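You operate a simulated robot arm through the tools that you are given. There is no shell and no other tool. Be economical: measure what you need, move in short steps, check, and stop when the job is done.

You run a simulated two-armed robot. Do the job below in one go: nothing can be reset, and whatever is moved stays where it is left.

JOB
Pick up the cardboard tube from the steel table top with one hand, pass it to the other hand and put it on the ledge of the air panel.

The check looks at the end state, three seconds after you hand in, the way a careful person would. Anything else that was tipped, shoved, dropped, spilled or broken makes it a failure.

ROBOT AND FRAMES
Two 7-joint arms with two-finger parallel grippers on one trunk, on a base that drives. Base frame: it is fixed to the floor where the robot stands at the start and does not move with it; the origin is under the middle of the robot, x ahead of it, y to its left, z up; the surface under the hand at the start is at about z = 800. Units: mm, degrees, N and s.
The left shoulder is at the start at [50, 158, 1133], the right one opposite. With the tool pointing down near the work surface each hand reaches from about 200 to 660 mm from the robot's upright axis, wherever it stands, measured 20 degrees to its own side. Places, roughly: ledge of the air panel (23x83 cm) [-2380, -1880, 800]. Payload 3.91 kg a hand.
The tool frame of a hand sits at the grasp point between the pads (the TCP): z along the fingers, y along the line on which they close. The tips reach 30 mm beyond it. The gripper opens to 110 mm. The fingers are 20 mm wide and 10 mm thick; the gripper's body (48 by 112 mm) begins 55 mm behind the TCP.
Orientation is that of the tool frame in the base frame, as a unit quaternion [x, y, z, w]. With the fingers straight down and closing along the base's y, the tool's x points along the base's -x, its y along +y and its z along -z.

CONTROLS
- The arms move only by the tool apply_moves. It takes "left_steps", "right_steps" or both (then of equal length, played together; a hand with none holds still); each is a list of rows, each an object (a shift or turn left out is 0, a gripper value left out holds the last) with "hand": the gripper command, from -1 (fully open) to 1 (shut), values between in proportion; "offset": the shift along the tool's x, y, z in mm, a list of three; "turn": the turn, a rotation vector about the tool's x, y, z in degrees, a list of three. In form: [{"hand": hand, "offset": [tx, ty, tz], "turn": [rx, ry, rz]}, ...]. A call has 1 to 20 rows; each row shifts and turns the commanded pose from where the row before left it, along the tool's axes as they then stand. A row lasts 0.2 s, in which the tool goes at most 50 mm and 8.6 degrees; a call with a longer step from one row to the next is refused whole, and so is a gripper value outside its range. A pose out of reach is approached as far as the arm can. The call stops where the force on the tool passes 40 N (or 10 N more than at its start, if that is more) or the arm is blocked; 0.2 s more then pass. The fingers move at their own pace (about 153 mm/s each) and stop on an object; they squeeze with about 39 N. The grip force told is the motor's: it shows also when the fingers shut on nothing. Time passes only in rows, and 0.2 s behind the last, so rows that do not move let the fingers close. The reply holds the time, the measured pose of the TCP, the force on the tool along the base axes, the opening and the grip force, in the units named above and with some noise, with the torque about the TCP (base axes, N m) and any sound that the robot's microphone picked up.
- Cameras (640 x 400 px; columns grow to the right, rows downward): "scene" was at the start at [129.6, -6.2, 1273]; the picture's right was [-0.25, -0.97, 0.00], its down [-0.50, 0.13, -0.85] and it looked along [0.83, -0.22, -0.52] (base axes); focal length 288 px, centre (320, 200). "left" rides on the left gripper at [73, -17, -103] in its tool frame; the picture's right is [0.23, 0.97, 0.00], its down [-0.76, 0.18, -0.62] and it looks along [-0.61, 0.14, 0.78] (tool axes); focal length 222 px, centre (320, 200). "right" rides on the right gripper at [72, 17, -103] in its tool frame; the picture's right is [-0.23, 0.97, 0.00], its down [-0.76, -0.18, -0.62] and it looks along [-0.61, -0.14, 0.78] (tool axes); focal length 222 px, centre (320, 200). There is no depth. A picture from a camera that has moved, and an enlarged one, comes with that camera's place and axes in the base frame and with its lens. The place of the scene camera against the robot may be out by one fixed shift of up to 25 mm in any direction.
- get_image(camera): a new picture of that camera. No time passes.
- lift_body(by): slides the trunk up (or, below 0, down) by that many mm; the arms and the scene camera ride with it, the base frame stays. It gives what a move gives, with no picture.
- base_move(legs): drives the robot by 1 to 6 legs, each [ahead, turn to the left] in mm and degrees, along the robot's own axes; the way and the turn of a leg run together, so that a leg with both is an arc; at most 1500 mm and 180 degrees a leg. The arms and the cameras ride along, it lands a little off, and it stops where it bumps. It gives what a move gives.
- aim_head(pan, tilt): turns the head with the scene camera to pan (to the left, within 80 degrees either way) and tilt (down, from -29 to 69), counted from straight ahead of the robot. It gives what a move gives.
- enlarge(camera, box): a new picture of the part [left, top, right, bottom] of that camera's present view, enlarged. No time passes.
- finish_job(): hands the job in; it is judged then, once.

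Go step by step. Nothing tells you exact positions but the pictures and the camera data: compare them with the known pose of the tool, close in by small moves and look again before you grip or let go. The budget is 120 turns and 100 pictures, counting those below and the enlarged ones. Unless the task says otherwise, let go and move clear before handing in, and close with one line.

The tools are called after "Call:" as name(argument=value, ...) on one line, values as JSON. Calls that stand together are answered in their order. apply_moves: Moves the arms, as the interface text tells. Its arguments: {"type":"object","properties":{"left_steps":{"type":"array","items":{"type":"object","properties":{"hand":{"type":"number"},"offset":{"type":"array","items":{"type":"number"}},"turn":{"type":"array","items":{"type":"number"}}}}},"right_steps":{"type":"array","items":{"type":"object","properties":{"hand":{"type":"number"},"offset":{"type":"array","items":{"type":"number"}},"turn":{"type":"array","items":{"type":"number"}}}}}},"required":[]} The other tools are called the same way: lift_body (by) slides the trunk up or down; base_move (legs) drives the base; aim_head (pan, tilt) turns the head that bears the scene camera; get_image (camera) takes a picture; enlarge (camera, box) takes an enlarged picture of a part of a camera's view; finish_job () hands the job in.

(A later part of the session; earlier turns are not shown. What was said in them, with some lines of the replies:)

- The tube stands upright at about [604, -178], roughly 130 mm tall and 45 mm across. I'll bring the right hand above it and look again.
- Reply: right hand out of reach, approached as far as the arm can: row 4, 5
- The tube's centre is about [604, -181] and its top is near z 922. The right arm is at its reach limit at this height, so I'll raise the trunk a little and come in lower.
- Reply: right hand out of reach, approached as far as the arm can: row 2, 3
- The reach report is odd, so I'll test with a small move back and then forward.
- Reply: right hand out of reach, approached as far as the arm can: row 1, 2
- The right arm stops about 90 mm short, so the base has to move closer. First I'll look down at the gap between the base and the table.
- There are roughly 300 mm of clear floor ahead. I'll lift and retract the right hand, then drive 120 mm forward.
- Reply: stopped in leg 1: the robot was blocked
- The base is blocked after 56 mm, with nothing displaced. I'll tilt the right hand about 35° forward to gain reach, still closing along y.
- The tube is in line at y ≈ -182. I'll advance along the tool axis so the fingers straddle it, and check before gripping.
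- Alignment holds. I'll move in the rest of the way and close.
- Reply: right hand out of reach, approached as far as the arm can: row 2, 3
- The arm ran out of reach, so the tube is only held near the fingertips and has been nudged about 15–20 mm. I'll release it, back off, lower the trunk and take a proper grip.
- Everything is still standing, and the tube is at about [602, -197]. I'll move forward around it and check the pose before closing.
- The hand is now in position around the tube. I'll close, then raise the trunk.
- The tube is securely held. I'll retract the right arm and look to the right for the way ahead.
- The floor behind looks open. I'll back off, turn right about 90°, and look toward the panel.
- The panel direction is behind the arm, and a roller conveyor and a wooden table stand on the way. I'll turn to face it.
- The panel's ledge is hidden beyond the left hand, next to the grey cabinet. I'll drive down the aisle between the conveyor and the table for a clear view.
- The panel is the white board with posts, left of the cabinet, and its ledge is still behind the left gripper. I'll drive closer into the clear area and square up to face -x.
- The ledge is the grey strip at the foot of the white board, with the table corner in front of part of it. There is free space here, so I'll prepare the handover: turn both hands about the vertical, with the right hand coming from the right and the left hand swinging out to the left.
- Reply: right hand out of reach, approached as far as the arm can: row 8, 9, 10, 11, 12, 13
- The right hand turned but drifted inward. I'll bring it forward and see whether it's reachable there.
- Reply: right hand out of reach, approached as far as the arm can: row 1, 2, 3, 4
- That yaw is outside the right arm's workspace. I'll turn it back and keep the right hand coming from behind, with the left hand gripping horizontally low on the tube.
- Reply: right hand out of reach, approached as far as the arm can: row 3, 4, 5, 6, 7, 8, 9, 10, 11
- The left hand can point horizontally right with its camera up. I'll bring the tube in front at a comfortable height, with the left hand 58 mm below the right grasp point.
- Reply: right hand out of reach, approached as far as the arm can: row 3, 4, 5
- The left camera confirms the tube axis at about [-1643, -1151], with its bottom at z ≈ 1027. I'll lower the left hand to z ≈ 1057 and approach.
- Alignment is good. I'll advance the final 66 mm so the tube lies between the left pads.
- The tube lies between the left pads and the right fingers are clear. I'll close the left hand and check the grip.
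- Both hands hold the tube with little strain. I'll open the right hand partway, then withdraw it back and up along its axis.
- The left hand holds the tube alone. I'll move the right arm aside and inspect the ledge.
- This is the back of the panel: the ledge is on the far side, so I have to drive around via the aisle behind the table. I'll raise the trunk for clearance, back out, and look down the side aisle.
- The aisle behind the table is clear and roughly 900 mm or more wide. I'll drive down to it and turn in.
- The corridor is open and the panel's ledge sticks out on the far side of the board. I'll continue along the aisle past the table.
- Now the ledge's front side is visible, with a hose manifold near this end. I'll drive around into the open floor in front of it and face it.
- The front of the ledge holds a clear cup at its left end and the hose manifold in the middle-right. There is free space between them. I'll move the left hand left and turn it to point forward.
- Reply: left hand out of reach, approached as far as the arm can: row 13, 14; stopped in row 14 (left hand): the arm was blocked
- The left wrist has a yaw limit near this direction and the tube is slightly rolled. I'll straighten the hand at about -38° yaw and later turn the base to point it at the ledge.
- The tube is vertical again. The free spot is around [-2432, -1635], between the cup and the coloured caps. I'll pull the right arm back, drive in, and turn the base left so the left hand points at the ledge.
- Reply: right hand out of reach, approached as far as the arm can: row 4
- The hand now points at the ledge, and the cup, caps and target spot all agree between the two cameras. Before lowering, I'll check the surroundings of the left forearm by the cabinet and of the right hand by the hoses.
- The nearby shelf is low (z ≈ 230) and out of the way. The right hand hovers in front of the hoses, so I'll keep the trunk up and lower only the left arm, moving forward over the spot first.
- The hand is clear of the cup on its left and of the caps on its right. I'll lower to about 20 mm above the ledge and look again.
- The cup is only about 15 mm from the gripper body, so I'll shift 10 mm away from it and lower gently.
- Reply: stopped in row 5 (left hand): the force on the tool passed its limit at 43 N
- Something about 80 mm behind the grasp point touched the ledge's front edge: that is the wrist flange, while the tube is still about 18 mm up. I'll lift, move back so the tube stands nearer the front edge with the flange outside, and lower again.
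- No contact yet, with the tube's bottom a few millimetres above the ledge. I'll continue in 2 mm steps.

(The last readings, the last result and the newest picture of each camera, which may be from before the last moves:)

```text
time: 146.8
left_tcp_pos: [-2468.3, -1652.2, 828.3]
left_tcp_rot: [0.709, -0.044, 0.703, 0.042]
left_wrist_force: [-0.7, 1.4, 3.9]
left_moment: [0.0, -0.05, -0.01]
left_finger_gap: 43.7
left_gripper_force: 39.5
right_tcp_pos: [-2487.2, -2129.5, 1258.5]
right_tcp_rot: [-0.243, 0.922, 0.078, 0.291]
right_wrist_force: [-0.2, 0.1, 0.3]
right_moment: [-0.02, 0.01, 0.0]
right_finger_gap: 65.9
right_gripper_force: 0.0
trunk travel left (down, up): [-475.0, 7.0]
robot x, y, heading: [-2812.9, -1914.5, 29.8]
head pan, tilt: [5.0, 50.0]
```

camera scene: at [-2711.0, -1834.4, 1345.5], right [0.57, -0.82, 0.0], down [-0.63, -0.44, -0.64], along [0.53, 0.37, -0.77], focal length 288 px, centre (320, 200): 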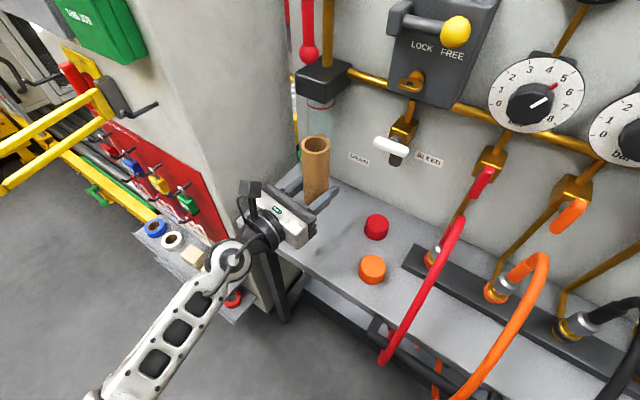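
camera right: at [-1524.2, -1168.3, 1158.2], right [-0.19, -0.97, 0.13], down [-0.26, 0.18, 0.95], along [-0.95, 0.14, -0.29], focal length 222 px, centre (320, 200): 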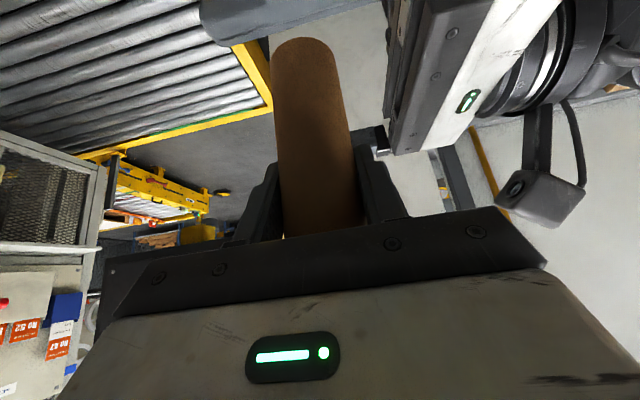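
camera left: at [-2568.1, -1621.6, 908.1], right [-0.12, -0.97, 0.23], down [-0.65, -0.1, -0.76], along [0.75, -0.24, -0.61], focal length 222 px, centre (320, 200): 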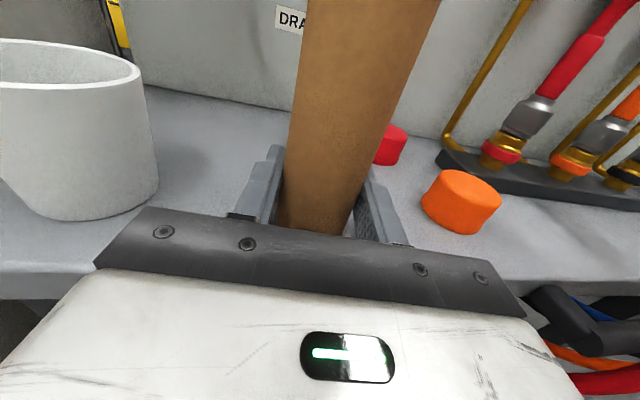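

Contact at about 4 N with no moment: the tube stands on the ledge. I'll open partway and check.

Call:
apply_moves(left_steps=[{"hand": 0.2}, {"hand": 0}, {"hand": -0.25}, {"hand": -0.25}])

Call:
get_image(camera="left")

Call:
enlarge(camera="scene", box=[220, 140, 390, 290])

```text
time: 147.8
left_tcp_pos: [-2468.5, -1652.0, 828.8]
left_tcp_rot: [0.709, -0.044, 0.703, 0.043]
left_wrist_force: [0.9, 0.1, -0.3]
left_moment: [-0.01, -0.01, -0.02]
left_finger_gap: 68.8
left_gripper_force: 0.1
right_tcp_pos: [-2487.0, -2129.5, 1256.4]
right_tcp_rot: [-0.244, 0.922, 0.078, 0.292]
right_wrist_force: [0.2, -0.2, -0.8]
right_moment: [-0.02, -0.03, 0.04]
right_finger_gap: 66.0
right_gripper_force: 0.1
trunk travel left (down, up): [-475.0, 7.0]
robot x, y, heading: [-2812.6, -1916.4, 29.7]
head pan, tilt: [5.0, 50.0]
```

```text
44 pictures are left
camera left: at [-2568.2, -1621.7, 902.1], right [-0.12, -0.97, 0.23], down [-0.65, -0.1, -0.76], along [0.75, -0.24, -0.61], focal length 222 px, centre (320, 200)
```

left: 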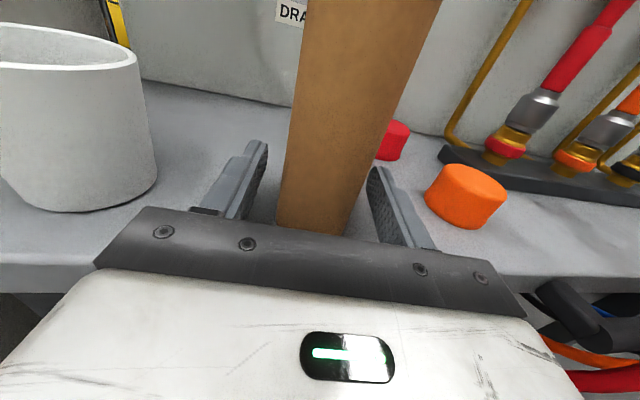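

```text
2.67 times, centred on (305, 215) of scene
camera zoom: at [-2711.3, -1834.2, 1345.5], right [0.57, -0.82, 0.0], down [-0.63, -0.44, -0.64], along [0.53, 0.37, -0.77], focal length 767 px, centre (360, 160)
```

zoom: 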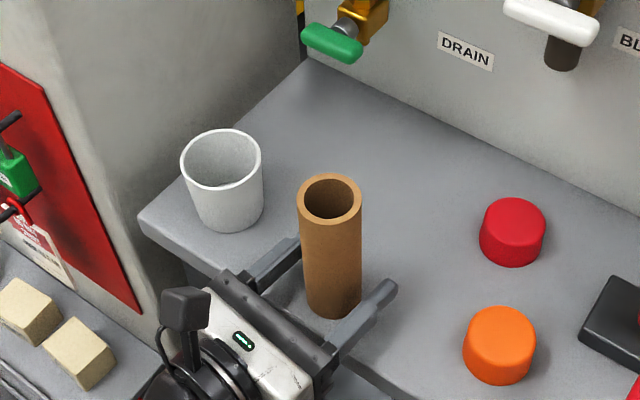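

The tube stands free between the open fingers. I'll withdraw straight back.

Call:
apply_moves(left_steps=[{"offset": [1, 0, -15]}, {"offset": [0, 0, -25]}, {"offset": [0, 0, -30]}, {"offset": [0, 0, -30]}, {}])

Call:
get_image(camera="scene")

Call:
get_image(camera="left")

```text
time: 149.1
left_tcp_pos: [-2567.5, -1640.5, 829.8]
left_tcp_rot: [0.708, -0.044, 0.703, 0.044]
left_wrist_force: [-0.8, 0.1, -0.2]
left_moment: [-0.01, 0.04, 0.02]
left_finger_gap: 68.9
left_gripper_force: 0.0
right_tcp_pos: [-2487.8, -2129.0, 1256.5]
right_tcp_rot: [-0.244, 0.922, 0.079, 0.291]
right_wrist_force: [0.3, -0.4, -0.1]
right_moment: [-0.01, 0.01, 0.03]
right_finger_gap: 66.0
right_gripper_force: 0.1
trunk travel left (down, up): [-475.0, 7.0]
robot x, y, heading: [-2812.1, -1912.5, 29.7]
head pan, tilt: [5.0, 50.0]
```

```text
42 pictures are left
camera scene: at [-2711.2, -1834.3, 1345.5], right [0.57, -0.82, 0.0], down [-0.63, -0.44, -0.64], along [0.53, 0.37, -0.77], focal length 288 px, centre (320, 200)
```

scene: 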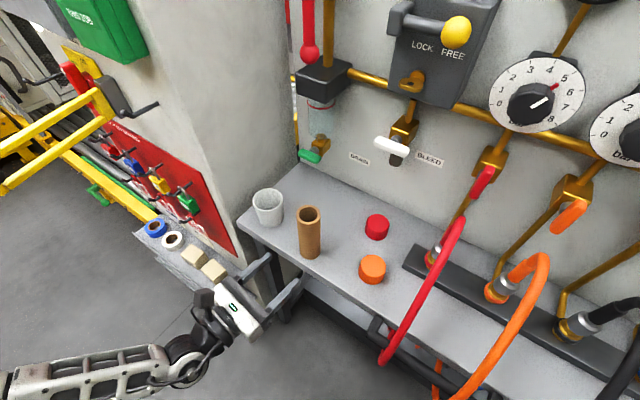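

```text
41 pictures are left
camera left: at [-2667.0, -1609.7, 904.5], right [-0.12, -0.97, 0.23], down [-0.65, -0.1, -0.76], along [0.75, -0.24, -0.61], focal length 222 px, centre (320, 200)
```

left: 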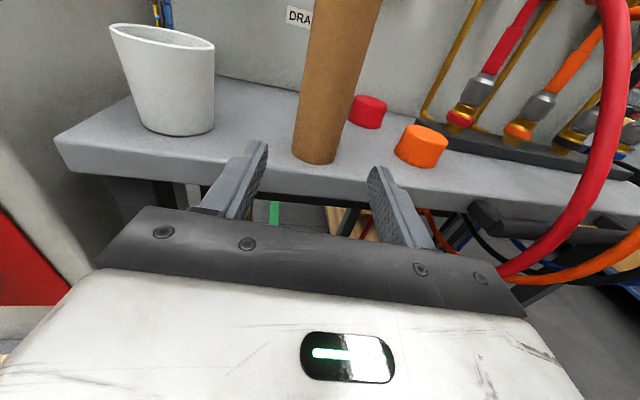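

The tube stands upright on the ledge between the cup and the caps, nothing else has moved, and both hands are clear. I'm handing in.

Call:
finish_job()

```text
The job is handed in.
```

The cardboard tube was picked up with the right hand, passed to the left, and now stands upright on the ledge of the air panel; as far as the pictures show, nothing else was moved.
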